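You operate a simulated robot arm through the tools that you are given. There is no shell and no other tool. Be economical: measure what you need, move in short steps, check, and stop when the job is done.

You are at the controls of a simulated robot arm. One attempt, no reset.

## Task
Wipe the oil off the steel disc on the grey rimmed mat.
Fine: wet the felt pad in the cleaner tray; pad back, tray lid shut, disc on the blue disc mat.
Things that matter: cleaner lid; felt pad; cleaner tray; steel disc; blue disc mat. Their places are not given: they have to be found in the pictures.

Only the result counts: the job must be done as asked and must still hold three seconds after the hand-in. Knocking over, shifting, dropping, spilling or breaking anything else fails it. Lids that push on must go on centred and level and be pressed home; caps that screw on are set level and turned clockwise until they are tight.

## Robot
A 7-joint arm with a two-finger parallel gripper, fixed in place. Base frame: the origin is at the foot of the arm, x ahead of it, y to its left, z up; the work surface is at about z = 0. Readings come in m, rad, newtons and seconds.
With the tool pointing down near the work surface it reaches from about 0.22 to 0.58 m from the base axis. Its first joint turns from -1.152 to 1.152 rad. Payload 2.5 kg.
The tool frame sits at the grasp point between the pads (the TCP): z along the fingers, y along the line on which they close. The tips reach 0.023 m beyond it. The gripper opens to 0.094 m. The fingers are 0.038 m wide and 0.01 m thick; the gripper's body (0.054 by 0.096 m) begins 0.039 m behind the TCP.
Orientation is that of the tool frame in the base frame, as a unit quaternion [x, y, z, w]. With the fingers straight down and closing along the base's y, the tool's x points along the base's -x, its y along +y and its z along -z.

## Interface
- The arm moves only by the tool apply_moves. Its argument "motion" is a list of rows, each an object of numbers (a shift or turn left out is 0, a gripper value left out holds the last): "dx", "dy", "dz": the shift along the base's x, y, z in m; "ax", "ay", "az": the turn, a rotation vector about the base's x, y, z in rad; "grip": the opening, from 0 (shut) to 1 (fully open). In form: [{"dx": .., "dy": .., "dz": .., "ax": .., "ay": .., "az": .., "grip": ..}, ...]. A call has 1 to 12 rows; each row shifts and turns the commanded pose from where the row before left it. A row lasts 0.2 s, in which the tool goes at most 0.05 m and 0.15 rad; a call with a longer step from one row to the next is refused whole, and so is a gripper value outside its range. Where a pose cannot be reached the arm comes as near as it can. A force on the tool above 40 N (or 10 N above the force at the start of the call, whichever is more), or a blocked arm, ends the call early, and 0.2 s more pass. Each finger travels about 0.108 m/s and halts on what it meets, pressing with about 41 N; the grip force reading is that of the motor and also rises with nothing between the fingers. The clock runs only during rows and for 0.2 s after the last one: add rows that do not move to give the fingers time. The reply holds the time, the measured pose of the TCP, the force on the tool along the base axes, the opening and the grip force, in the units named above and with some noise.
- Cameras (640 x 400 px; columns grow to the right, rows downward): "scene" is fixed at [0.1212, -0.4086, 0.5395]; the picture's right is [0.81, -0.59, 0.00], its down [-0.35, -0.48, -0.80] and it looks along [0.47, 0.65, -0.60] (base axes); focal length 312 px, centre (320, 200). "wrist" rides on the gripper at [0.086, 0.016, -0.074] in the tool frame; the picture's right is [-0.18, 0.98, 0.00], its down [-0.58, -0.11, -0.81] and it looks along [-0.79, -0.15, 0.59] (tool axes); focal length 243 px, centre (320, 200).
- snapshot(camera): a new picture of that camera. The clock stands still meanwhile.
- locate(camera, pixels): for up to 12 pixels [column, row] of the newest picture of that camera ("zoom" is the newest enlarged one), the place [x, y, z] in the base frame of the surface seen there, good to about 0.002 m. The clock stands still meanwhile.
- close_up(camera, box): a new picture of the part [left, top, right, bottom] of that camera's present view, enlarged. The clock stands still meanwhile.
- close_job(): hands the job in; it is judged then, once.

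Work in short steps. Measure before you move; look again where a grasp or a placing could have gone wrong, and mend it. You have 80 turns and 46 pictures in all, those below and enlarged ones among them. Open the gripper and draw the arm clear of the work before you hand the job in, unless the task says otherwise; then end with one line.

The tools are called after ">>>" as name(argument=value, ...) on one line, values as JSON. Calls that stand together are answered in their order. apply_moves: Moves the arm, as the interface text tells. Its arguments: {"type":"object","properties":{"motion":{"type":"array","items":{"type":"object","properties":{"dx":{"type":"number"},"dy":{"type":"number"},"dz":{"type":"number"},"ax":{"type":"number"},"ay":{"type":"number"},"az":{"type":"number"},"grip":{"type":"number"}}}}},"required":["motion"]} The other tools are called the same way: snapshot (camera) takes a picture; locate (camera, pixels) gives the place of the surface under pixels of a picture; close_up (camera, box) takes an enlarged picture of a part of a camera's view; close_job () hands the job in.

At the start:

```text
t: 0.0
tcp_pos: [0.3089, -0.0425, 0.3235]
tool_rot: [0.0, 1.0, 0.0, 0.0]
force: [-0.7, 0.0, -1.2]
gripper_width: 0.0942
grasp_force: 0.2
```

scene: 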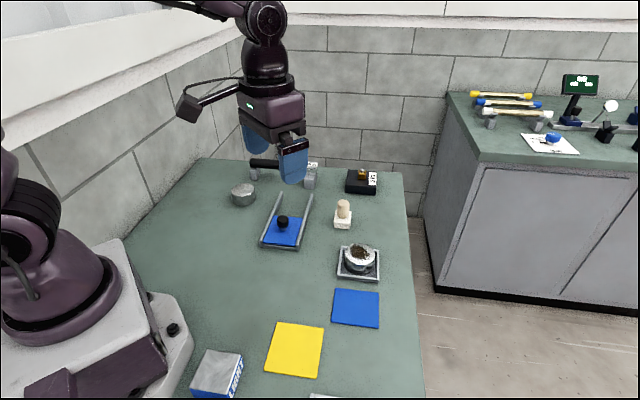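
wrist: 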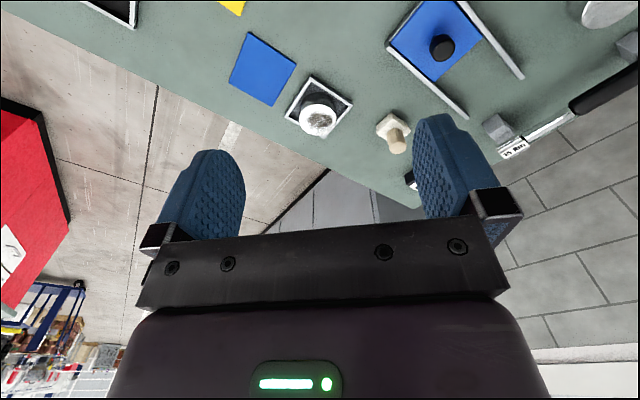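

The scene shows a blue tray with a black knob at (283,225), a wood-handled item at (343,213), the disc at (358,260) and a blue mat at (356,308). I'll enlarge both halves to identify them.

>>> close_up(camera="scene", box=[210, 150, 410, 275])

>>> close_up(camera="scene", box=[180, 240, 420, 400])

```text
3.20 times, centred on (310, 212) of scene
```

zoom: 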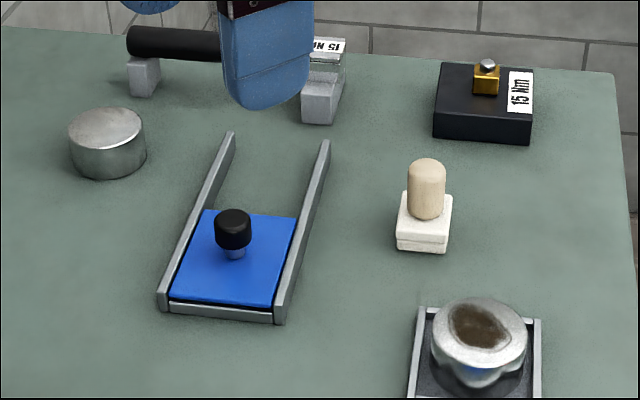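

```text
2.50 times, centred on (300, 320) of scene
```

zoom: 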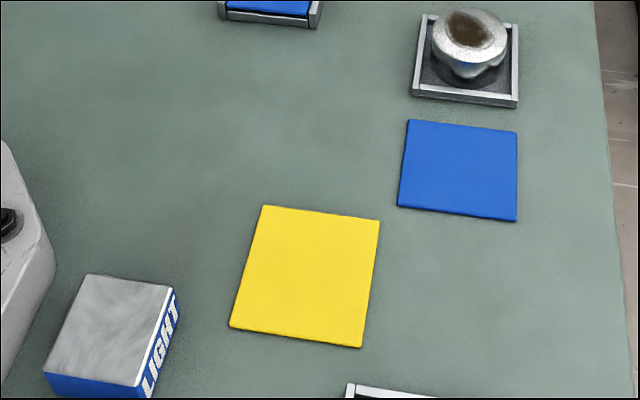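

Next I measure the key points in scene pixels: lid corners, knob, rail ends, felt pad, disc, rimmed mat, blue mat.

>>> snapshot(camera="scene")

>>> close_up(camera="scene", box=[250, 180, 330, 260])

>>> locate(camera="scene", pixels=[[282, 218], [283, 222], [274, 217], [302, 219], [263, 244], [296, 246], [280, 193], [311, 196], [261, 245], [298, 249], [279, 240], [287, 160]])

>>> locate(camera="scene", pixels=[[343, 202], [343, 212], [334, 226], [350, 228], [337, 211], [349, 213], [335, 289], [380, 292], [379, 327], [332, 322], [359, 252], [350, 225]])

>>> locate(camera="scene", pixels=[[345, 253], [374, 258], [360, 248], [357, 262], [358, 268], [360, 270], [338, 277], [377, 280], [341, 247], [379, 250], [342, 274], [376, 277]])

```text
41 pictures are left
```

scene: 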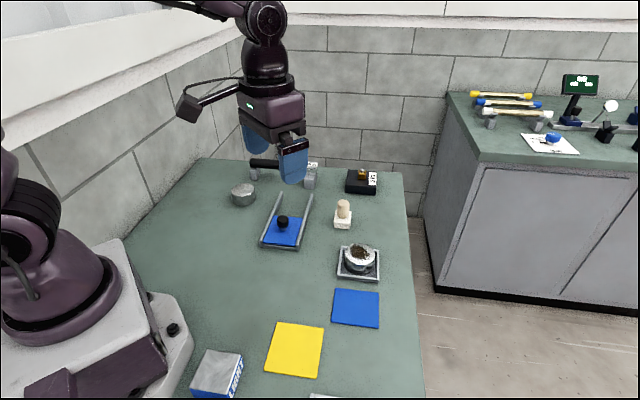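

```text
5.00 times, centred on (290, 220) of scene
```

zoom: 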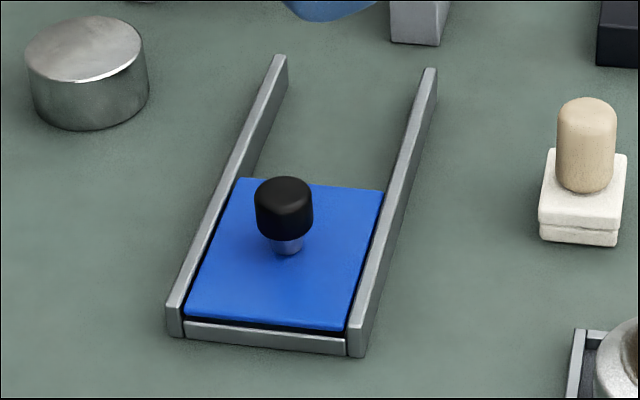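

```text
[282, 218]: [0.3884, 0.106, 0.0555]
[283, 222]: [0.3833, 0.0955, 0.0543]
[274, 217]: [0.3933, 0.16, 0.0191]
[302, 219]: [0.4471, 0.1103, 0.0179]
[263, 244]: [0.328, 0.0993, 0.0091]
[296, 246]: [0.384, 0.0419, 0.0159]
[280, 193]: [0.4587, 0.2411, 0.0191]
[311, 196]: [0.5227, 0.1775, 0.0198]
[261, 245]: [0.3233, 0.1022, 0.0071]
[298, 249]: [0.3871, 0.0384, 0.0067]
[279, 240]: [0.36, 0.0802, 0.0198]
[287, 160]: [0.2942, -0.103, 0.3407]
```

```text
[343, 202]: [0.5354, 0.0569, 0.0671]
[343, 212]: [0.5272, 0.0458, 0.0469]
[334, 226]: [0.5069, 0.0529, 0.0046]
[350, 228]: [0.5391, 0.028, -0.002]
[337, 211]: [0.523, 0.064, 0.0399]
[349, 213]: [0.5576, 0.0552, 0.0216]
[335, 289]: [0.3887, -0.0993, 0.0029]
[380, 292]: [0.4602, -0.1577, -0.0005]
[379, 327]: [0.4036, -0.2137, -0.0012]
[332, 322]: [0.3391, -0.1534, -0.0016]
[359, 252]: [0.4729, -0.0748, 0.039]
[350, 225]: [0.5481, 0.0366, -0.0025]
```

```text
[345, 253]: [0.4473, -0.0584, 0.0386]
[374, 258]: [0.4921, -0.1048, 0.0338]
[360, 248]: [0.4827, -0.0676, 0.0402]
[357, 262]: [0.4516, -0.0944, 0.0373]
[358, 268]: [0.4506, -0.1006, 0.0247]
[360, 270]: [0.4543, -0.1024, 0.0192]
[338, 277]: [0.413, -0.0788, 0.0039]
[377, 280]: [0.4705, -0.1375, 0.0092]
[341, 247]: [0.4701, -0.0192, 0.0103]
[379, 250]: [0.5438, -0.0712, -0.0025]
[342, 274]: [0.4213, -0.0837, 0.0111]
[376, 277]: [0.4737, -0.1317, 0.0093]
```

The lid (knob near (0.388,0.104), top z≈0.055) slides along the rails, direction ≈(0.69,0.72). I move above the knob, turning the fingers to close along the rails.

>>> apply_moves(motion=[{"dx": 0.0132, "dy": 0.0244, "dz": -0.029, "az": -0.1283, "grip": 1}, {"dx": 0.0132, "dy": 0.0244, "dz": -0.029, "az": -0.1283}, {"dx": 0.0132, "dy": 0.0244, "dz": -0.029, "az": -0.1283}, {"dx": 0.0132, "dy": 0.0244, "dz": -0.029, "az": -0.1283}, {"dx": 0.0132, "dy": 0.0244, "dz": -0.029, "az": -0.1283}, {"dx": 0.0132, "dy": 0.0244, "dz": -0.029, "az": -0.1283}, {}])

>>> snapshot(camera="wrist")

>>> snapshot(camera="scene")

```text
t: 1.6
tcp_pos: [0.3888, 0.1038, 0.1473]
tool_rot: [0.376, 0.927, -0.001, -0.001]
force: [0.0, 0.4, 0.5]
gripper_width: 0.094
grasp_force: 0.0
```

```text
39 pictures are left
```

wrist: 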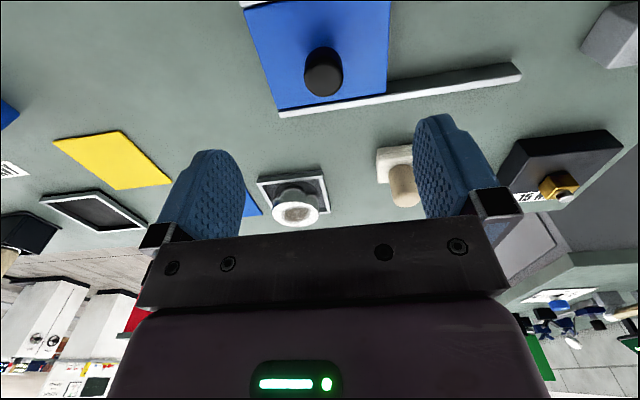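

```text
38 pictures are left
```

scene: 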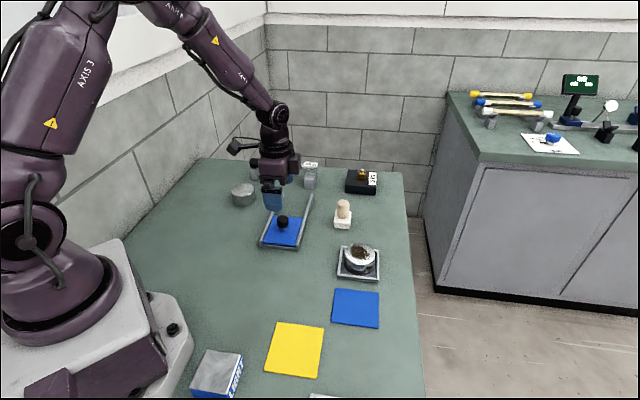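

The wrist view shows the knob at (324,70), the disc at (295,210) and the pad at (400,175). I measure the knob and lid edges in this picture.

>>> locate(camera="wrist", pixels=[[324, 84], [324, 70], [308, 72], [341, 72], [280, 107], [386, 92], [385, 30], [250, 20], [294, 214], [283, 215], [311, 213], [296, 195]])

>>> close_up(camera="wrist", box=[230, 140, 430, 240])

```text
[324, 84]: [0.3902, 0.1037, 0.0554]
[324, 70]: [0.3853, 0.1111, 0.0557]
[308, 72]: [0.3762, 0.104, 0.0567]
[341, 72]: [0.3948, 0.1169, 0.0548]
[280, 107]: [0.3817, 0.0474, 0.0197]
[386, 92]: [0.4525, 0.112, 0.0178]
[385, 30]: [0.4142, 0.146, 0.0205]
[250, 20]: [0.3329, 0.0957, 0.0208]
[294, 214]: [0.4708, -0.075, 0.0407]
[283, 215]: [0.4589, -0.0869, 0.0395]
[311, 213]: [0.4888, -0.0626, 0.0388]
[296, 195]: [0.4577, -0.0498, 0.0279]
```

```text
3.20 times, centred on (330, 190) of wrist
```

zoom: 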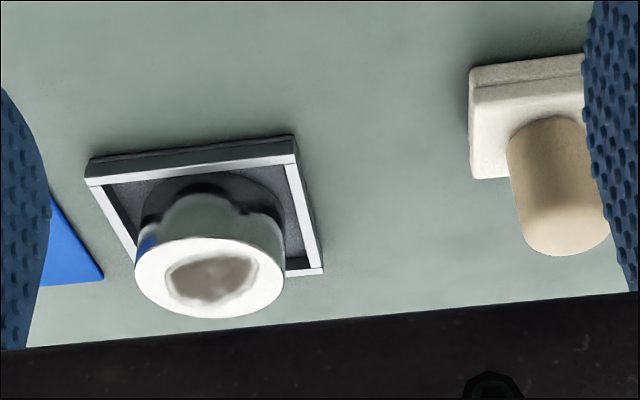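

Knob centre ≈(0.387,0.107). I descend over it to TCP z≈0.047 and close.

>>> apply_moves(motion=[{"dx": -0.001, "dy": 0.003, "dz": -0.04}, {"dz": -0.035}, {"dz": -0.025}, {}, {"grip": 0}, {}, {}, {}, {}])

>>> snapshot(camera="scene")

```text
t: 3.6
tcp_pos: [0.3878, 0.107, 0.047]
tool_rot: [0.375, 0.927, -0.001, 0.0]
force: [0.6, -0.5, -6.6]
gripper_width: 0.0278
grasp_force: 45.3
```

```text
36 pictures are left
```

scene: 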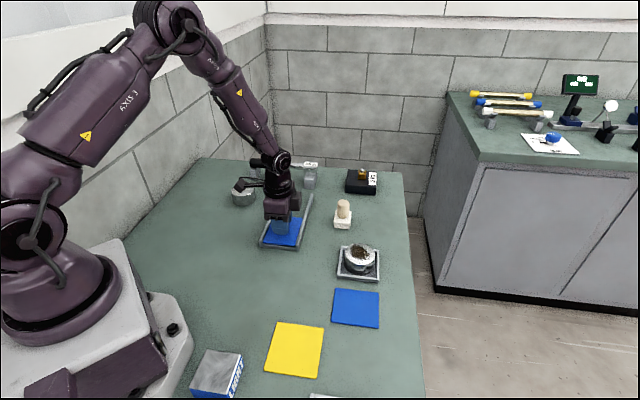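

Grip holds at width 0.028. I slide along (0.707,0.707) first 3 cm.

>>> apply_moves(motion=[{"dx": 0.007, "dy": 0.007}, {"dx": 0.007, "dy": 0.007}, {"dx": 0.007, "dy": 0.007}, {}])

>>> close_up(camera="scene", box=[230, 170, 340, 260])

```text
t: 4.6
tcp_pos: [0.4071, 0.126, 0.0496]
tool_rot: [0.376, 0.927, -0.001, 0.0]
force: [9.7, -11.5, -28.3]
gripper_width: 0.0275
grasp_force: 45.5
```

```text
4.44 times, centred on (285, 215) of scene
```

zoom: 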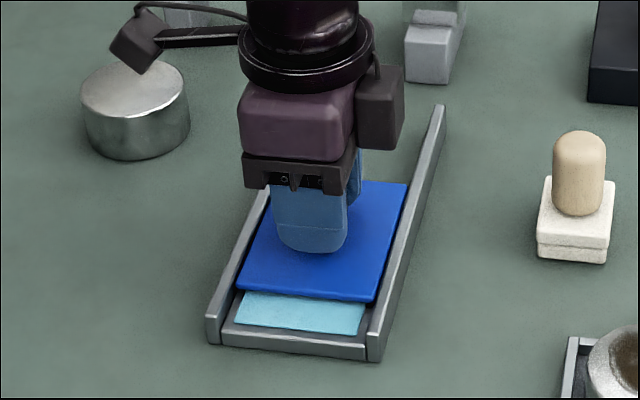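

The lid is sliding and shows the cyan cleaner, but side and vertical loads built up (z rose 2.6 mm). I test a small sideways relief and +z 2 mm to read the signs.

>>> apply_moves(motion=[{"dx": 0.0015, "dy": -0.0015}, {}])

>>> apply_moves(motion=[{"dz": 0.002}, {}])

```text
t: 5.2
tcp_pos: [0.4074, 0.1262, 0.0477]
tool_rot: [0.374, 0.927, -0.001, -0.001]
force: [3.8, -2.2, -28.6]
gripper_width: 0.0274
grasp_force: 45.3
```

```text
t: 5.8
tcp_pos: [0.4073, 0.1267, 0.0495]
tool_rot: [0.375, 0.927, -0.001, -0.002]
force: [2.4, -2.6, -32.0]
gripper_width: 0.0272
grasp_force: 44.6
```

Relief along (+x,−y) lowered the side load, and raising increased the pull-down, so I lower 3 mm and continue at ≈42°.

>>> apply_moves(motion=[{"dz": -0.004}, {}])

>>> apply_moves(motion=[{"dx": 0.0075, "dy": 0.0067}, {"dx": 0.0075, "dy": 0.0067}, {}])

```text
t: 6.4
tcp_pos: [0.4097, 0.1291, 0.049]
tool_rot: [0.374, 0.927, 0.003, 0.001]
force: [-11.1, 10.8, 21.9]
gripper_width: 0.0273
grasp_force: 44.8
```

```text
t: 7.2
tcp_pos: [0.4212, 0.1411, 0.0477]
tool_rot: [0.375, 0.927, 0.002, -0.001]
force: [-16.8, 17.9, 23.6]
gripper_width: 0.0276
grasp_force: 45.1
```

The measured track is ≈45.6°, so I went slightly too far sideways. I correct (−1.7,+1.7,+1.5 mm) and read.

>>> apply_moves(motion=[{"dx": -0.0018, "dy": 0.0018, "dz": 0.0018}, {}])

>>> apply_moves(motion=[{"dx": 0.007, "dy": 0.0071}, {"dx": 0.007, "dy": 0.0071}, {}])

```text
t: 7.8
tcp_pos: [0.4218, 0.1395, 0.0492]
tool_rot: [0.376, 0.927, -0.001, 0.0]
force: [-4.9, 5.1, 5.1]
gripper_width: 0.0276
grasp_force: 45.5
```

```text
t: 8.6
tcp_pos: [0.4349, 0.154, 0.0488]
tool_rot: [0.375, 0.927, -0.002, 0.0]
force: [3.1, -3.5, -23.4]
gripper_width: 0.0275
grasp_force: 45.0
```

Loads are low; 6.6 cm slid so far. I continue 3 cm.

>>> apply_moves(motion=[{"dx": 0.007, "dy": 0.007, "dz": -0.001}, {"dx": 0.007, "dy": 0.007}, {"dx": 0.004, "dy": 0.004}, {}])

>>> close_up(camera="scene", box=[230, 150, 340, 260])

```text
t: 9.6
tcp_pos: [0.4538, 0.1725, 0.0483]
tool_rot: [0.376, 0.926, -0.001, 0.002]
force: [10.4, -10.5, -13.6]
gripper_width: 0.0275
grasp_force: 44.7
```

```text
3.64 times, centred on (285, 205) of scene
```

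zoom: 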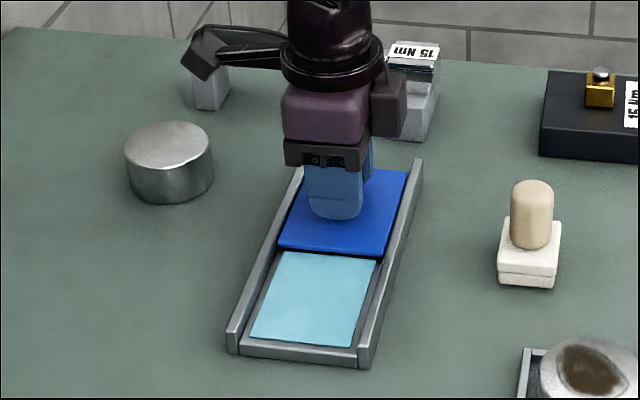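

The cleaner is fully uncovered. I release the knob and rise, then move toward the pad and look.

>>> apply_moves(motion=[{"grip": 0.6}, {}, {}, {"dz": 0.04}, {"dz": 0.05}, {"dz": 0.02, "dx": -0.02, "dy": -0.04}, {"dx": -0.0, "dy": -0.045, "az": 0.15, "grip": 1}, {"dx": 0.0, "dy": -0.04, "az": 0.15}, {"az": 0.15}, {"az": 0.15}, {"az": 0.15}, {}])

>>> snapshot(camera="wrist")

>>> close_up(camera="scene", box=[250, 170, 410, 290])

```text
t: 12.2
tcp_pos: [0.4348, 0.049, 0.1573]
tool_rot: [0.008, 1.0, 0.0, 0.001]
force: [0.5, -0.2, -0.5]
gripper_width: 0.0942
grasp_force: 0.0
```

```text
33 pictures are left
```

wrist: 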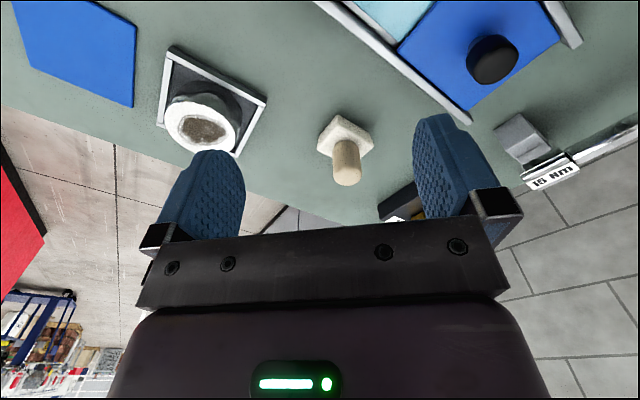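

```text
3.33 times, centred on (330, 230) of scene
```

zoom: 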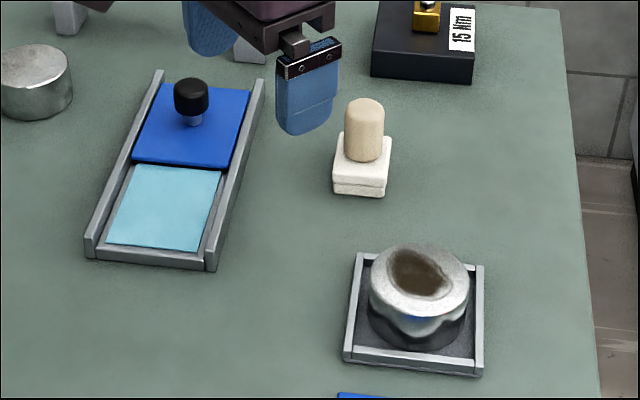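

I measure the pad (zoom corners 343,133 / 391,142 / 383,187 / 333,182; handle top 364,103) and the cleaner corners.

>>> locate(camera="zoom", pixels=[[364, 106], [343, 136], [389, 141], [384, 182], [335, 178], [346, 130], [383, 130], [137, 168], [218, 174], [198, 247], [110, 240], [165, 210]])

>>> locate(camera="wrist", pixels=[[346, 180], [346, 170], [347, 145], [319, 147], [334, 115], [372, 133], [335, 160], [360, 160], [209, 128], [187, 125], [228, 128], [208, 147]])

>>> close_up(camera="wrist", box=[290, 95, 400, 195])

```text
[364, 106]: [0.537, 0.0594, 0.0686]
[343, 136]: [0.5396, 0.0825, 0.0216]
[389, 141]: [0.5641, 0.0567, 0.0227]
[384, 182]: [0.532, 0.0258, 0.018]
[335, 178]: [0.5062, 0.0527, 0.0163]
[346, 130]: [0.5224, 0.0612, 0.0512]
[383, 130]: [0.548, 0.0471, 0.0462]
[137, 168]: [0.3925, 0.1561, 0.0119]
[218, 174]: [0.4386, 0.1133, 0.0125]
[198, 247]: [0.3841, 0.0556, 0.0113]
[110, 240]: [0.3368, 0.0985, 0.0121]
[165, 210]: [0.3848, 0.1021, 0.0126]
```

```text
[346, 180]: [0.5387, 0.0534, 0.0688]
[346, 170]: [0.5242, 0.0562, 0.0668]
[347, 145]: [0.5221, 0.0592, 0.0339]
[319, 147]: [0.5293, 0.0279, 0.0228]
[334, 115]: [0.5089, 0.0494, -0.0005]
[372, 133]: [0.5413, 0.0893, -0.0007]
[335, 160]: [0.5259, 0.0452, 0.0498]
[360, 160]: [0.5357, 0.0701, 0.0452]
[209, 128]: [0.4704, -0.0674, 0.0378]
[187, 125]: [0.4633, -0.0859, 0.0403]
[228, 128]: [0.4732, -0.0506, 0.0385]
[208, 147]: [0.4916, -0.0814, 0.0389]
```

```text
4.00 times, centred on (345, 145) of wrist
```

zoom: 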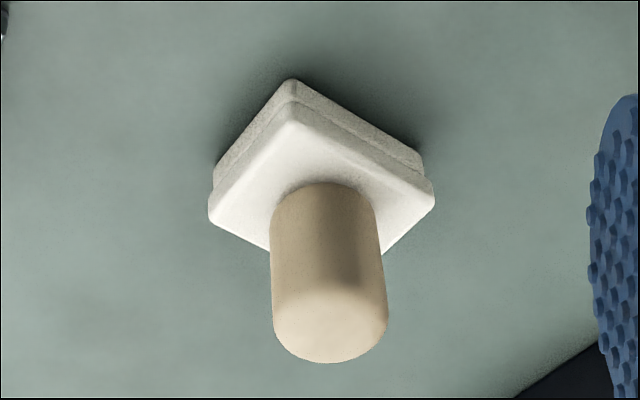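

Pad centre ≈(0.536,0.055), rotated ≈45°, handle top z 0.069; cleaner centre ≈(0.388,0.106), surface z 0.012. I turn back −0.76 rad, go over the handle.

>>> apply_moves(motion=[{"dx": 0.0202, "dy": 0.0012, "az": -0.15}, {"dx": 0.0202, "dy": 0.0012, "az": -0.15}, {"dx": 0.0202, "dy": 0.0012, "az": -0.15}, {"dx": 0.0202, "dy": 0.0012, "az": -0.15}, {"dx": 0.0202, "dy": 0.0012, "az": -0.15}, {"dz": -0.03}, {}])

>>> close_up(camera="scene", box=[290, 130, 410, 250])

```text
t: 13.8
tcp_pos: [0.5348, 0.053, 0.1285]
tool_rot: [0.376, 0.927, 0.001, 0.0]
force: [-0.8, -0.1, -0.4]
gripper_width: 0.0937
grasp_force: 0.0
```

```text
3.33 times, centred on (350, 190) of scene
```

zoom: 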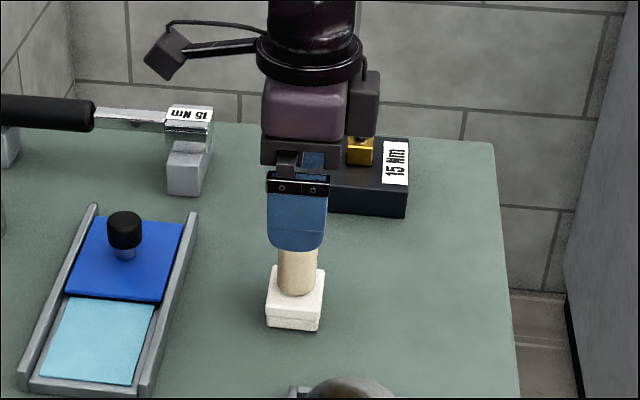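

Aligned above the handle. I descend to z≈0.052 and close.

>>> apply_moves(motion=[{"dx": 0.001, "dy": 0.0015, "dz": -0.03}, {"dz": -0.03}, {"dz": -0.0165}, {}, {"grip": 0}, {}, {}, {}, {}])

>>> close_up(camera="scene", box=[290, 150, 390, 240])

```text
t: 15.8
tcp_pos: [0.5361, 0.0551, 0.0487]
tool_rot: [0.375, 0.927, 0.0, 0.0]
force: [0.2, -0.5, 1.4]
gripper_width: 0.0292
grasp_force: 41.3
```

```text
4.44 times, centred on (340, 195) of scene
```

zoom: 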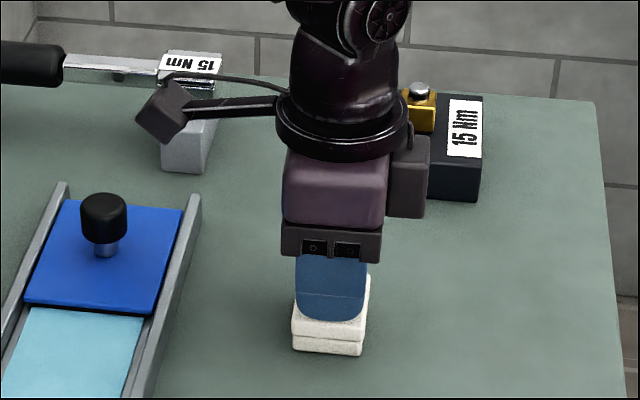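

Pad held (width 0.029), TCP 0.0487 above the pad's underside. I lift and carry it over the cleaner at (0.388,0.106).

>>> apply_moves(motion=[{"dz": 0.03}, {"dz": 0.04}, {"dz": 0.02}, {"dx": -0.037, "dy": 0.0127}, {"dx": -0.037, "dy": 0.0127}, {"dx": -0.037, "dy": 0.0127}, {"dx": -0.037, "dy": 0.0127}, {}])

>>> close_up(camera="scene", box=[220, 140, 340, 260])

```text
t: 17.6
tcp_pos: [0.3875, 0.1034, 0.1414]
tool_rot: [0.375, 0.927, -0.001, 0.0]
force: [0.6, 1.2, -1.8]
gripper_width: 0.0293
grasp_force: 40.7
```

```text
3.33 times, centred on (280, 200) of scene
```

zoom: 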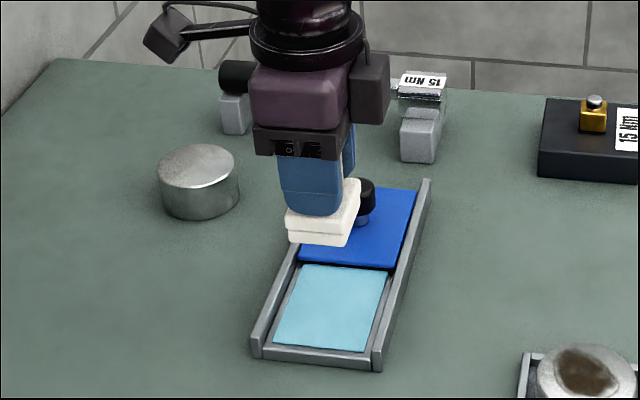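

I lower the pad onto the cleaner: contact expected near TCP z 0.061.

>>> apply_moves(motion=[{"dz": -0.03, "dy": 0.001}, {"dz": -0.03}, {"dz": -0.012}, {"dz": -0.004}, {}])

>>> apply_moves(motion=[{"dz": -0.002}, {"dz": -0.002}, {"dz": -0.001}, {}, {}])

>>> close_up(camera="scene", box=[230, 170, 340, 260])

```text
t: 18.8
tcp_pos: [0.3875, 0.1053, 0.0629]
tool_rot: [0.375, 0.927, 0.001, 0.0]
force: [-0.2, -0.2, -1.5]
gripper_width: 0.029
grasp_force: 41.0
```

```text
t: 20.0
tcp_pos: [0.3883, 0.108, 0.0604]
tool_rot: [0.376, 0.927, 0.001, 0.0]
force: [-1.3, -1.3, 3.0]
gripper_width: 0.0289
grasp_force: 40.7
```

```text
4.44 times, centred on (285, 215) of scene
```

zoom: 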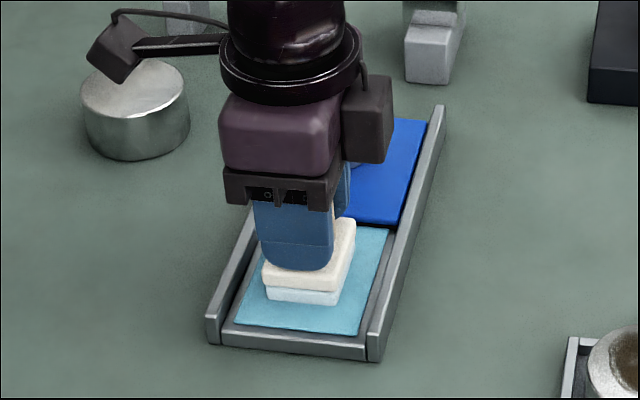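

The felt is touching (3 N) and its lower layer is tinting blue. I press slightly more, hold, then lift.

>>> apply_moves(motion=[{"dz": -0.002}, {}, {}, {}, {}])

>>> apply_moves(motion=[{"dz": 0.03}, {"dz": 0.04}, {"dz": 0.01}, {}])

>>> close_up(camera="scene", box=[230, 150, 400, 290])

>>> snapshot(camera="wrist")

```text
t: 21.2
tcp_pos: [0.3889, 0.1074, 0.0595]
tool_rot: [0.375, 0.927, 0.001, 0.001]
force: [-4.7, -2.7, 33.0]
gripper_width: 0.0292
grasp_force: 41.1
```

```text
t: 22.2
tcp_pos: [0.3886, 0.1073, 0.1376]
tool_rot: [0.376, 0.927, 0.0, 0.0]
force: [0.5, 1.1, -0.3]
gripper_width: 0.0293
grasp_force: 41.2
```

```text
2.86 times, centred on (315, 220) of scene
```

zoom: 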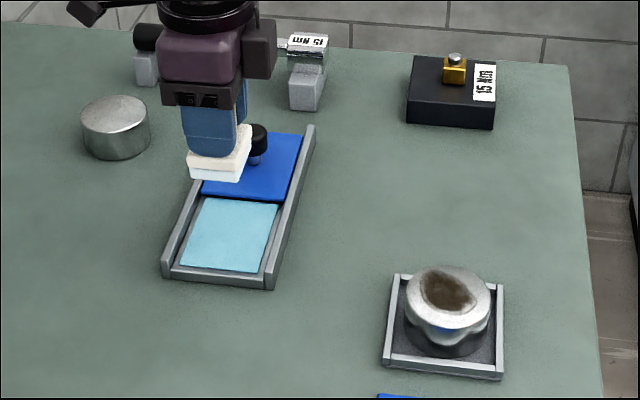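

```text
25 pictures are left
```

wrist: 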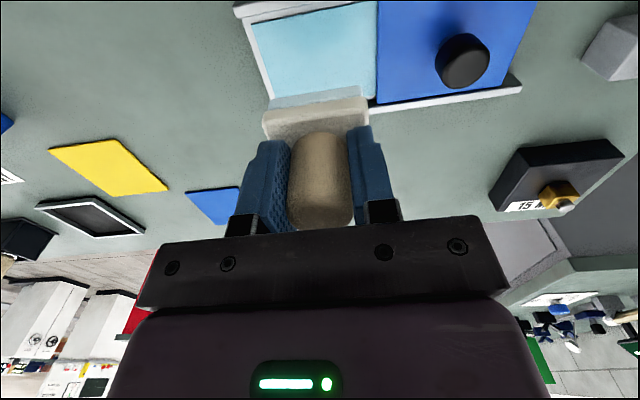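

The felt is wet (light-blue lower layer). Now I measure the disc top edge and the oil patch in this zoom.

>>> locate(camera="zoom", pixels=[[408, 292], [488, 296], [449, 269], [448, 321], [448, 295], [428, 275], [475, 300], [448, 308], [424, 290], [450, 345], [386, 362], [500, 373]])

>>> close_up(camera="scene", box=[330, 235, 390, 290])

```text
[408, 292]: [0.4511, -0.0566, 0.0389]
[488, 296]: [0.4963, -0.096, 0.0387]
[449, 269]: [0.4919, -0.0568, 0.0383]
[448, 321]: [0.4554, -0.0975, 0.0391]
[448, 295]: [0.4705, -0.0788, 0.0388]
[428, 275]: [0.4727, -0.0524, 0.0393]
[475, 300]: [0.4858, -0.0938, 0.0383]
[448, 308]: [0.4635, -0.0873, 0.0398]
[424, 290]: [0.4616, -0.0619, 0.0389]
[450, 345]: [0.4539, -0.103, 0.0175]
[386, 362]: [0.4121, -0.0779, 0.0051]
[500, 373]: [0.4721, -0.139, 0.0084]
```

```text
7.27 times, centred on (360, 262) of scene
```

zoom: 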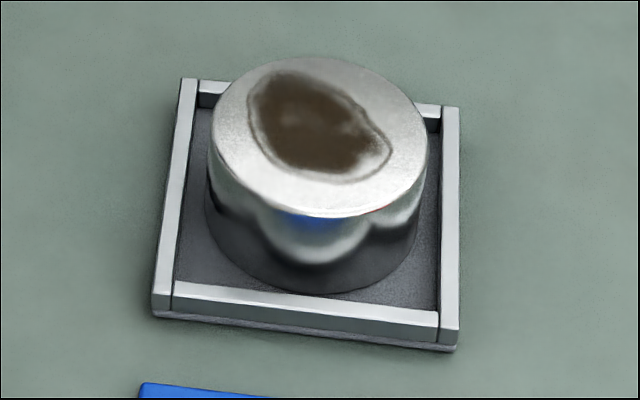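

Disc centre ≈(0.4735,−0.077), radius 0.030, top z 0.0388; the oil is roughly central, ~4 cm wide. I carry the pad there at height and lower to just above contact (TCP ≈0.0875).

>>> apply_moves(motion=[{"dx": 0.017, "dy": -0.0369}, {"dx": 0.017, "dy": -0.0369}, {"dx": 0.017, "dy": -0.0369}, {"dx": 0.017, "dy": -0.0369}, {"dx": 0.017, "dy": -0.0369}, {"dz": -0.03}, {"dz": -0.016}, {}, {}])

>>> close_up(camera="scene", box=[310, 190, 410, 290])

```text
t: 24.2
tcp_pos: [0.4734, -0.08, 0.0926]
tool_rot: [0.375, 0.927, 0.0, 0.0]
force: [0.2, -0.6, -1.6]
gripper_width: 0.0292
grasp_force: 41.1
```

```text
4.00 times, centred on (360, 240) of scene
```

zoom: 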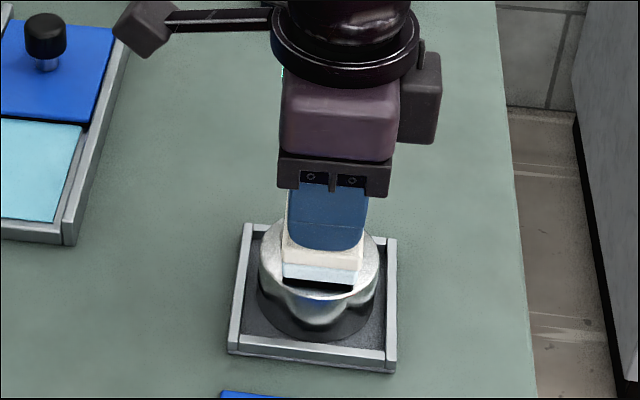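

I shift +2.5 mm in y to centre, and lower in small steps to contact.

>>> apply_moves(motion=[{"dy": 0.002, "dz": -0.003}, {"dz": -0.001}, {"dz": -0.001}, {}])

>>> apply_moves(motion=[{"dz": -0.0005}, {}])

```text
t: 25.2
tcp_pos: [0.4726, -0.0753, 0.0858]
tool_rot: [0.375, 0.927, 0.0, 0.0]
force: [-0.7, 0.3, 1.4]
gripper_width: 0.029
grasp_force: 40.5
```

```text
t: 25.8
tcp_pos: [0.4731, -0.0748, 0.0877]
tool_rot: [0.375, 0.927, 0.0, 0.0]
force: [-6.2, -0.1, 12.5]
gripper_width: 0.029
grasp_force: 41.4
```

Contact at ~12 N. I wipe along the pad's long axis ±1 cm and watch the load.

>>> apply_moves(motion=[{"dx": 0.004, "dy": 0.004}, {"dx": 0.003, "dy": 0.003}, {"dx": -0.004, "dy": -0.004}, {"dx": -0.004, "dy": -0.004}, {"dx": -0.003, "dy": -0.003}, {"dx": -0.003, "dy": -0.003}, {"dx": 0.004, "dy": 0.004}, {"dx": 0.003, "dy": 0.003}, {}])

>>> apply_moves(motion=[{"dx": 0.004, "dy": -0.004}, {"dx": 0.004, "dy": -0.004}, {"dx": -0.004, "dy": 0.004}, {"dx": -0.004, "dy": 0.004}, {"dx": -0.004, "dy": 0.004}, {"dx": -0.004, "dy": 0.004}, {"dx": 0.004, "dy": -0.004}, {"dx": 0.004, "dy": -0.004}, {}])

>>> close_up(camera="scene", box=[310, 190, 410, 290])

```text
t: 27.8
tcp_pos: [0.4721, -0.0761, 0.0881]
tool_rot: [0.375, 0.927, 0.001, 0.0]
force: [-1.8, -0.6, 3.5]
gripper_width: 0.0293
grasp_force: 41.0
```

```text
t: 29.8
tcp_pos: [0.4746, -0.0744, 0.0879]
tool_rot: [0.375, 0.927, 0.0, 0.0]
force: [-6.3, 7.5, 23.5]
gripper_width: 0.029
grasp_force: 41.4
```

```text
4.00 times, centred on (360, 240) of scene
```

zoom: 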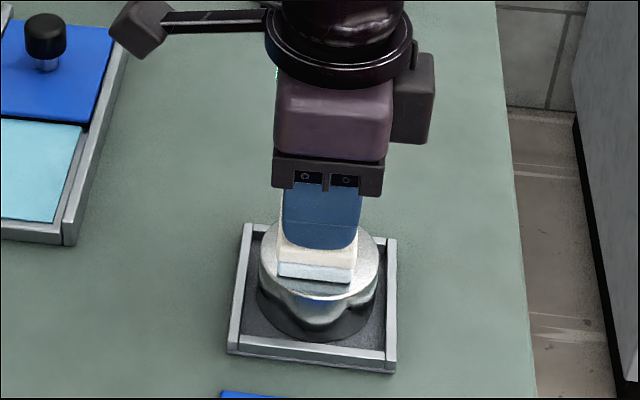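

The disc has not moved. One loop around the patch, then I lift and look.

>>> apply_moves(motion=[{"dx": 0.006}, {"dx": 0.005}, {"dx": -0.004, "dy": 0.006}, {"dx": -0.005, "dy": 0.005}, {"dx": -0.006, "dy": -0.003}, {"dx": -0.006, "dy": -0.006}, {"dx": 0.004, "dy": -0.006}, {"dx": 0.005, "dy": -0.005}, {"dx": 0.006, "dy": 0.004}, {"dx": -0.004, "dy": 0.004}, {}])

>>> apply_moves(motion=[{"dz": 0.03}, {"dz": 0.03}, {"dx": 0.01, "dy": 0.045}, {"dx": 0.01, "dy": 0.045}, {}])

>>> close_up(camera="scene", box=[320, 180, 400, 290])

```text
t: 32.2
tcp_pos: [0.4735, -0.076, 0.0876]
tool_rot: [0.375, 0.927, 0.0, 0.0]
force: [0.1, -1.2, 2.8]
gripper_width: 0.029
grasp_force: 41.2
```

```text
t: 33.4
tcp_pos: [0.4918, 0.0162, 0.146]
tool_rot: [0.375, 0.927, 0.0, 0.0]
force: [0.0, -0.2, -0.8]
gripper_width: 0.0291
grasp_force: 40.9
```

```text
3.64 times, centred on (360, 235) of scene
```

zoom: 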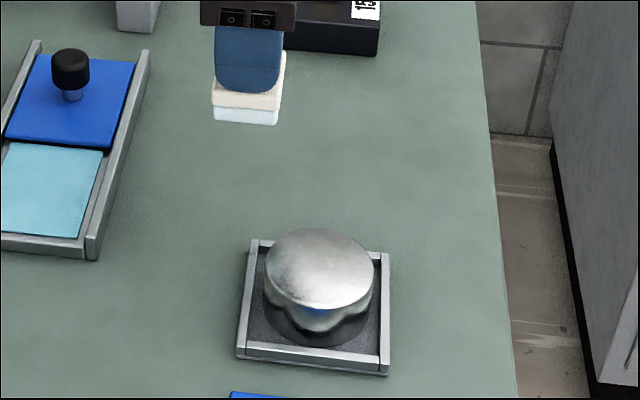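

The disc looks clean; I enlarge it to be sure.

>>> close_up(camera="scene", box=[335, 235, 385, 280])

```text
8.89 times, centred on (360, 258) of scene
```

zoom: 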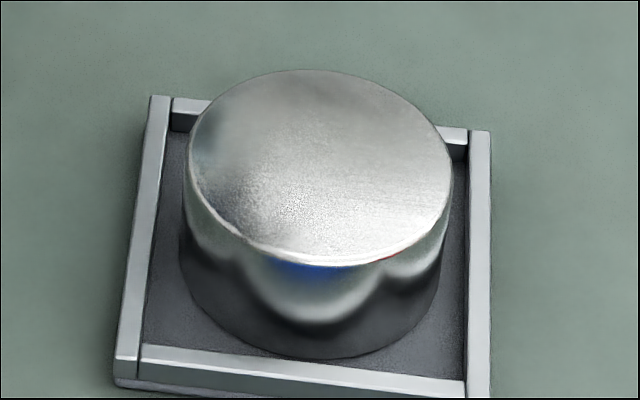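

Oil is gone. I return the pad to its spot: TCP (0.536,0.055), lowering to 0.049.

>>> apply_moves(motion=[{"dx": 0.0221, "dy": 0.0194}, {"dx": 0.0221, "dy": 0.0194}, {}, {"dz": -0.03}, {"dz": -0.03}, {"dz": -0.022}, {}, {}])

```text
t: 35.2
tcp_pos: [0.5362, 0.0494, 0.0643]
tool_rot: [0.376, 0.927, 0.0, -0.001]
force: [-0.6, 0.3, -0.9]
gripper_width: 0.0293
grasp_force: 40.7
```

Summing my commands, I am +2 mm in x, −3 mm in y and 13.5 mm above the original grasp pose. I correct that and lower.

>>> apply_moves(motion=[{"dx": -0.0022, "dy": 0.0029}, {"dz": -0.008}, {"dz": -0.004}, {}, {}])

>>> close_up(camera="scene", box=[290, 150, 390, 240])

```text
t: 36.4
tcp_pos: [0.5357, 0.056, 0.0525]
tool_rot: [0.375, 0.927, 0.0, 0.0]
force: [-0.1, 1.0, -1.2]
gripper_width: 0.0291
grasp_force: 41.4
```

```text
4.44 times, centred on (340, 195) of scene
```

zoom: 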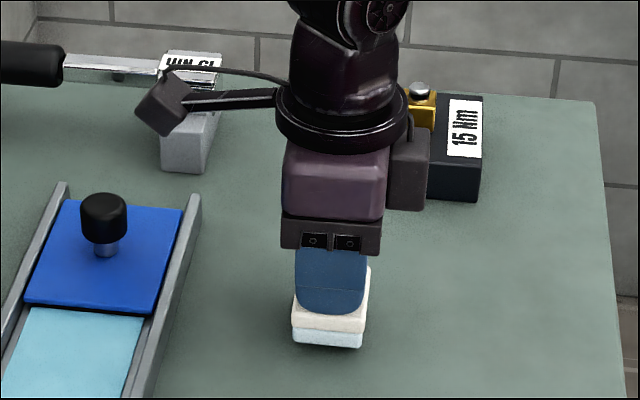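

The pad is about 1–2 mm above the table, matching the original image position. I lower to light contact.

>>> apply_moves(motion=[{"dz": -0.001}, {"dz": -0.0007}, {}])

```text
t: 37.2
tcp_pos: [0.5376, 0.0563, 0.0514]
tool_rot: [0.375, 0.927, 0.0, 0.0]
force: [0.1, -0.5, -0.7]
gripper_width: 0.029
grasp_force: 41.0
```

>>> apply_moves(motion=[{"dz": -0.0008}, {"dz": -0.0005}, {}])

```text
t: 38.0
tcp_pos: [0.5338, 0.0559, 0.0492]
tool_rot: [0.375, 0.927, 0.0, 0.0]
force: [-0.1, 0.3, -1.4]
gripper_width: 0.0292
grasp_force: 41.6
```

Still no contact force, so I lower another millimetre in half-steps.

>>> apply_moves(motion=[{"dz": -0.0006}, {"dz": -0.0006}, {}])

```text
t: 38.8
tcp_pos: [0.5366, 0.0558, 0.049]
tool_rot: [0.376, 0.927, 0.001, 0.0]
force: [0.1, -0.2, -0.3]
gripper_width: 0.0294
grasp_force: 40.4
```

>>> apply_moves(motion=[{"dz": -0.0006}, {"dz": -0.0004}, {}])

```text
t: 39.6
tcp_pos: [0.5349, 0.0554, 0.0482]
tool_rot: [0.376, 0.927, 0.0, -0.001]
force: [-0.6, 0.1, -1.0]
gripper_width: 0.0293
grasp_force: 41.3
```

Perhaps the handle slipped up slightly while pressing. I look at the gap.

>>> close_up(camera="scene", box=[325, 195, 365, 235])

>>> apply_moves(motion=[{"dz": -0.0006}, {"dz": -0.0006}, {}])

```text
10.00 times, centred on (345, 215) of scene
```

zoom: 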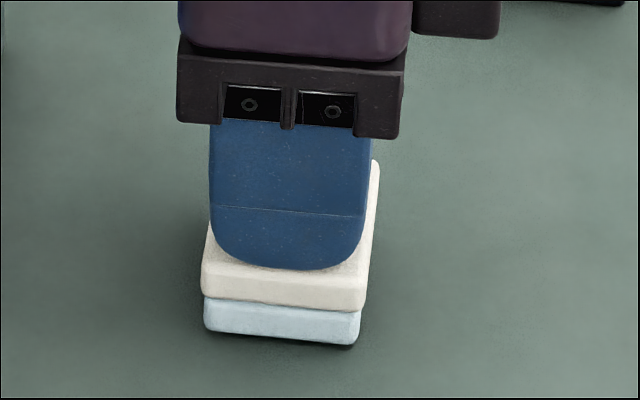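

```text
t: 40.4
tcp_pos: [0.5365, 0.0565, 0.048]
tool_rot: [0.375, 0.927, 0.0, 0.001]
force: [-0.5, -0.5, -0.6]
gripper_width: 0.0292
grasp_force: 40.7
```

A thin dark gap remains under the right edge. I lower further until force shows.

>>> apply_moves(motion=[{"dz": -0.0006}, {"dz": -0.0006}, {}])

>>> apply_moves(motion=[{"dz": -0.0005}, {}])

```text
t: 41.2
tcp_pos: [0.5355, 0.0559, 0.0472]
tool_rot: [0.376, 0.927, 0.001, 0.001]
force: [-6.3, -0.8, 15.8]
gripper_width: 0.0293
grasp_force: 41.6
```

```text
t: 41.8
tcp_pos: [0.5373, 0.0567, 0.0475]
tool_rot: [0.375, 0.927, 0.0, 0.001]
force: [-7.3, -1.9, 25.2]
gripper_width: 0.0293
grasp_force: 40.6
```

Firm contact (25 N); I ease up 1 mm, then release and rise.

>>> apply_moves(motion=[{"dz": 0.0011}, {}, {"grip": 1}, {}, {}, {}, {"dz": 0.03}, {"dz": 0.04}, {"dz": 0.02}, {}])

>>> close_up(camera="scene", box=[250, 170, 410, 290])

>>> locate(camera="zoom", pixels=[[364, 106], [343, 136], [389, 141], [384, 182], [335, 178], [190, 82], [207, 89], [174, 89], [417, 275]])

```text
t: 44.0
tcp_pos: [0.5337, 0.0549, 0.1349]
tool_rot: [0.375, 0.927, 0.001, 0.0]
force: [-0.6, -0.4, 0.1]
gripper_width: 0.094
grasp_force: 0.0
```

```text
3.33 times, centred on (330, 230) of scene
```

zoom: 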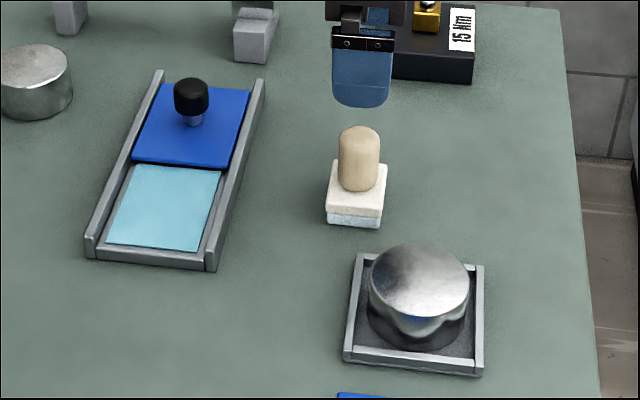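

```text
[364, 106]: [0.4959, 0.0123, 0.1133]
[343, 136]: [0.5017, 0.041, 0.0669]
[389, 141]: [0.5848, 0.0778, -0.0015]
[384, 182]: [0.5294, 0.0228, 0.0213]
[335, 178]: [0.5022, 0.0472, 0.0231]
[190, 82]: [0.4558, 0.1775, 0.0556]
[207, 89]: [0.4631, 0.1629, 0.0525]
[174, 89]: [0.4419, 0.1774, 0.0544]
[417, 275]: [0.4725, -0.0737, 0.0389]
```

The pad now sits lower in the picture than before (handle top (359,128) vs (364,103)). I measure its new place.

>>> locate(camera="zoom", pixels=[[359, 131], [336, 163], [384, 168], [379, 212], [328, 205], [328, 219], [379, 224], [358, 185], [344, 160], [374, 160]])

>>> close_up(camera="wrist", box=[160, 0, 480, 240])

```text
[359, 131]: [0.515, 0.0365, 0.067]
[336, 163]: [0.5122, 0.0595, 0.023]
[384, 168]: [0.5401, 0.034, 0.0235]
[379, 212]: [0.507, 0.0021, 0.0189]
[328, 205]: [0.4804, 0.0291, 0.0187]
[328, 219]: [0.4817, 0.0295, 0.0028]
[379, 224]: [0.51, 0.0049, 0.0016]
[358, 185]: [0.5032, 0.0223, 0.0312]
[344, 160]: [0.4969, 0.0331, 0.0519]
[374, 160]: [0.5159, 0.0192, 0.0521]
```

```text
1.67 times, centred on (320, 120) of wrist
```

zoom: 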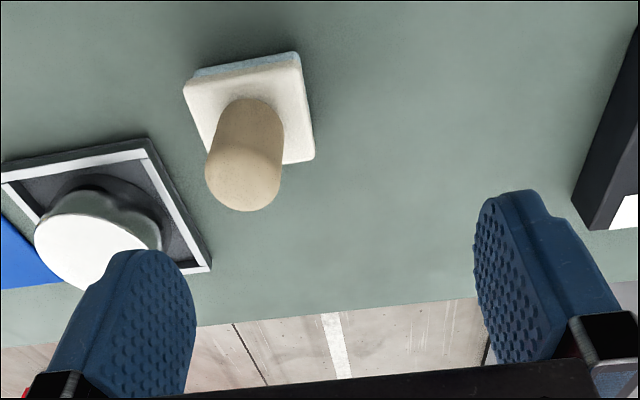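

The fingertip evidently rubbed the pad's plate while opening and dragged it (−0.0255,−0.0233). I'll regrasp higher on the handle at (0.510,0.031), TCP z≈0.054.

>>> apply_moves(motion=[{"dx": -0.0255, "dy": -0.0235}, {}, {"dz": -0.03}, {"dz": -0.03}, {"dz": -0.022}, {}, {}])

>>> close_up(camera="scene", box=[310, 180, 370, 240])

```text
t: 45.6
tcp_pos: [0.5107, 0.0345, 0.0548]
tool_rot: [0.375, 0.927, 0.001, 0.0]
force: [0.1, -0.3, -0.8]
gripper_width: 0.0936
grasp_force: 0.1
```

```text
6.67 times, centred on (340, 210) of scene
```

zoom: 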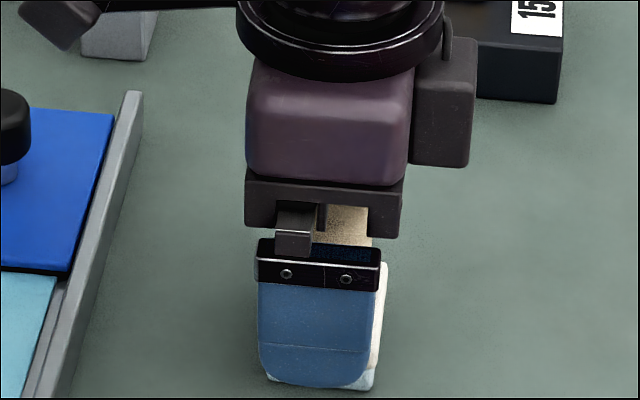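

Well aligned. I close on the handle and lift slightly.

>>> apply_moves(motion=[{"grip": 0}, {}, {}, {}, {}, {"dz": 0.01}, {"dz": 0.01}, {}])

>>> close_up(camera="scene", box=[310, 180, 370, 240])

```text
t: 47.4
tcp_pos: [0.5121, 0.0341, 0.0774]
tool_rot: [0.376, 0.927, 0.0, 0.0]
force: [0.6, 0.2, -0.4]
gripper_width: 0.0292
grasp_force: 41.4
```

```text
6.67 times, centred on (340, 210) of scene
```

zoom: 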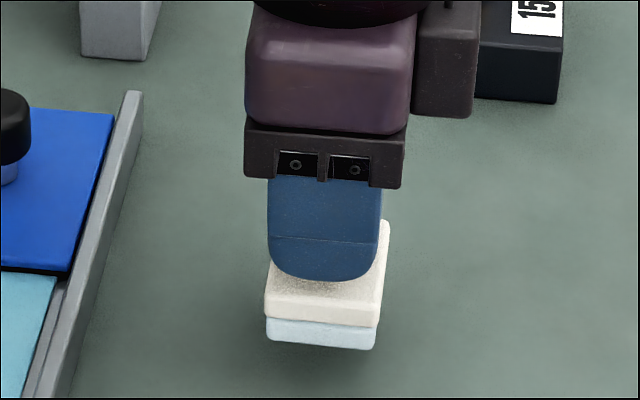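

Held with clearance of tips above the plate. I move back (+0.0255,+0.0235) and lower 18 mm.

>>> apply_moves(motion=[{"dx": 0.0125, "dy": 0.0115}, {"dx": 0.0127, "dy": 0.0117}, {}, {"dz": -0.01}, {"dz": -0.007}, {}])

>>> apply_moves(motion=[{"dz": -0.001}, {"dz": -0.001}, {}])

>>> apply_moves(motion=[{"dz": -0.0006}, {}])

```text
t: 48.8
tcp_pos: [0.5344, 0.0541, 0.0565]
tool_rot: [0.376, 0.927, 0.0, 0.0]
force: [0.8, -0.7, -0.7]
gripper_width: 0.0289
grasp_force: 41.2
```

```text
t: 49.6
tcp_pos: [0.5358, 0.0553, 0.056]
tool_rot: [0.375, 0.927, -0.001, 0.0]
force: [-0.5, 0.6, -0.2]
gripper_width: 0.0292
grasp_force: 41.2
```

```text
t: 50.2
tcp_pos: [0.5349, 0.0545, 0.055]
tool_rot: [0.375, 0.927, 0.0, 0.0]
force: [0.3, -1.8, 0.7]
gripper_width: 0.0291
grasp_force: 40.9
```

Almost touching. One more 0.4 mm, then open only partly.

>>> apply_moves(motion=[{"dz": -0.0004}, {}, {"grip": 0.5}, {}, {}])

>>> close_up(camera="scene", box=[310, 180, 370, 240])

```text
t: 51.4
tcp_pos: [0.536, 0.0553, 0.0551]
tool_rot: [0.376, 0.927, 0.0, 0.0]
force: [0.1, 0.6, -0.2]
gripper_width: 0.0472
grasp_force: 0.0
```

```text
6.67 times, centred on (340, 210) of scene
```

zoom: 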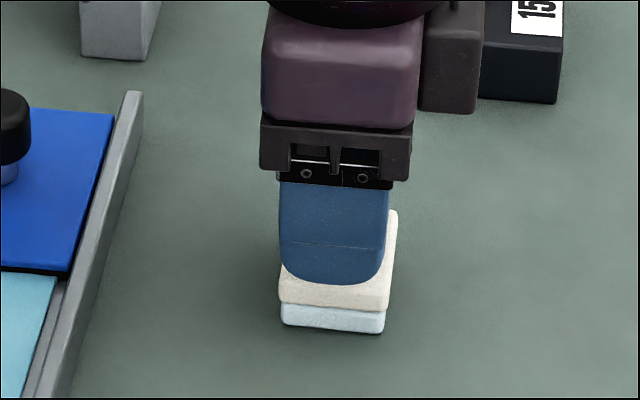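

Released cleanly. I rise and move over the lid knob (≈(0.453,0.172)).

>>> apply_moves(motion=[{"dz": 0.03}, {"dz": 0.04}, {"dz": 0.02}, {"dx": -0.0205, "dy": 0.029}, {"dx": -0.0205, "dy": 0.029}, {"dx": -0.0205, "dy": 0.029}, {"dx": -0.0205, "dy": 0.0292, "grip": 0.8}, {}])

>>> snapshot(camera="wrist")

>>> close_up(camera="scene", box=[250, 170, 410, 290])

>>> locate(camera="zoom", pixels=[[364, 106], [343, 136], [389, 141], [384, 182], [335, 178]])

>>> locate(camera="wrist", pixels=[[324, 84], [324, 70], [308, 72], [341, 72]])

```text
t: 53.2
tcp_pos: [0.4561, 0.1712, 0.1459]
tool_rot: [0.375, 0.927, 0.0, 0.0]
force: [0.6, 0.7, -0.1]
gripper_width: 0.0749
grasp_force: 0.0
```

```text
12 pictures are left
```

wrist: 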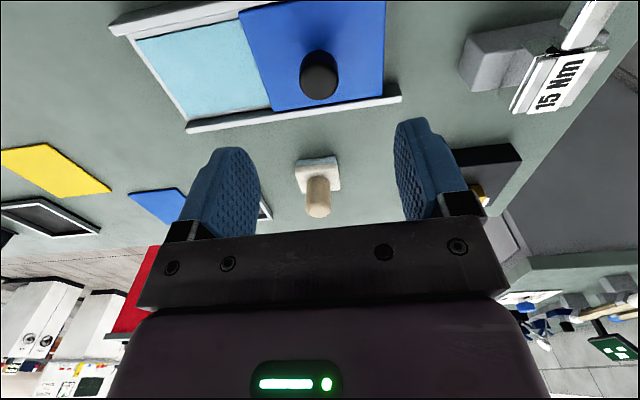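

```text
3.33 times, centred on (330, 230) of scene
```

zoom: 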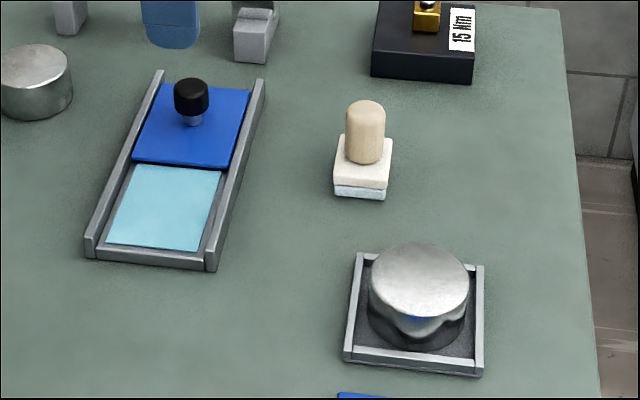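

```text
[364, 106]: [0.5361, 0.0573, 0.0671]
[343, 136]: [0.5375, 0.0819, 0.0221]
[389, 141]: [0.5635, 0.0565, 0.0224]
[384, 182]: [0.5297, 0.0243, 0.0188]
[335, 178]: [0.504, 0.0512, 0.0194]
```

```text
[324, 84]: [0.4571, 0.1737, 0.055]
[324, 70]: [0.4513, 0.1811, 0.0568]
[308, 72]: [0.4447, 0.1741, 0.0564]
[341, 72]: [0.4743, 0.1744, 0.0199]
```

The pad is back within ~1 mm. Knob is about (−2.3,−0.5 mm) from the TCP; I descend to z≈0.048 and grip it.

>>> apply_moves(motion=[{"dx": -0.0022, "dz": -0.04}, {"dz": -0.035}, {"dz": -0.022}, {}, {"grip": 0}, {}, {}, {}])

```text
t: 55.0
tcp_pos: [0.4518, 0.1696, 0.047]
tool_rot: [0.375, 0.927, 0.0, 0.0]
force: [-0.8, 0.1, -4.6]
gripper_width: 0.0277
grasp_force: 44.7
```

Grip set with low load. I slide back along the rails in steps.

>>> apply_moves(motion=[{"dx": -0.007, "dy": -0.007}, {"dx": -0.007, "dy": -0.007}, {"dx": -0.007, "dy": -0.007}, {}])

>>> apply_moves(motion=[{"dx": -0.007, "dy": -0.007}, {"dx": -0.007, "dy": -0.007}, {}])

```text
t: 56.0
tcp_pos: [0.4309, 0.1474, 0.0472]
tool_rot: [0.376, 0.926, -0.001, 0.001]
force: [8.5, -9.2, -24.1]
gripper_width: 0.0274
grasp_force: 45.2
```

```text
t: 56.8
tcp_pos: [0.4166, 0.1361, 0.0485]
tool_rot: [0.376, 0.927, 0.0, 0.001]
force: [14.4, -14.1, -26.0]
gripper_width: 0.0274
grasp_force: 45.1
```

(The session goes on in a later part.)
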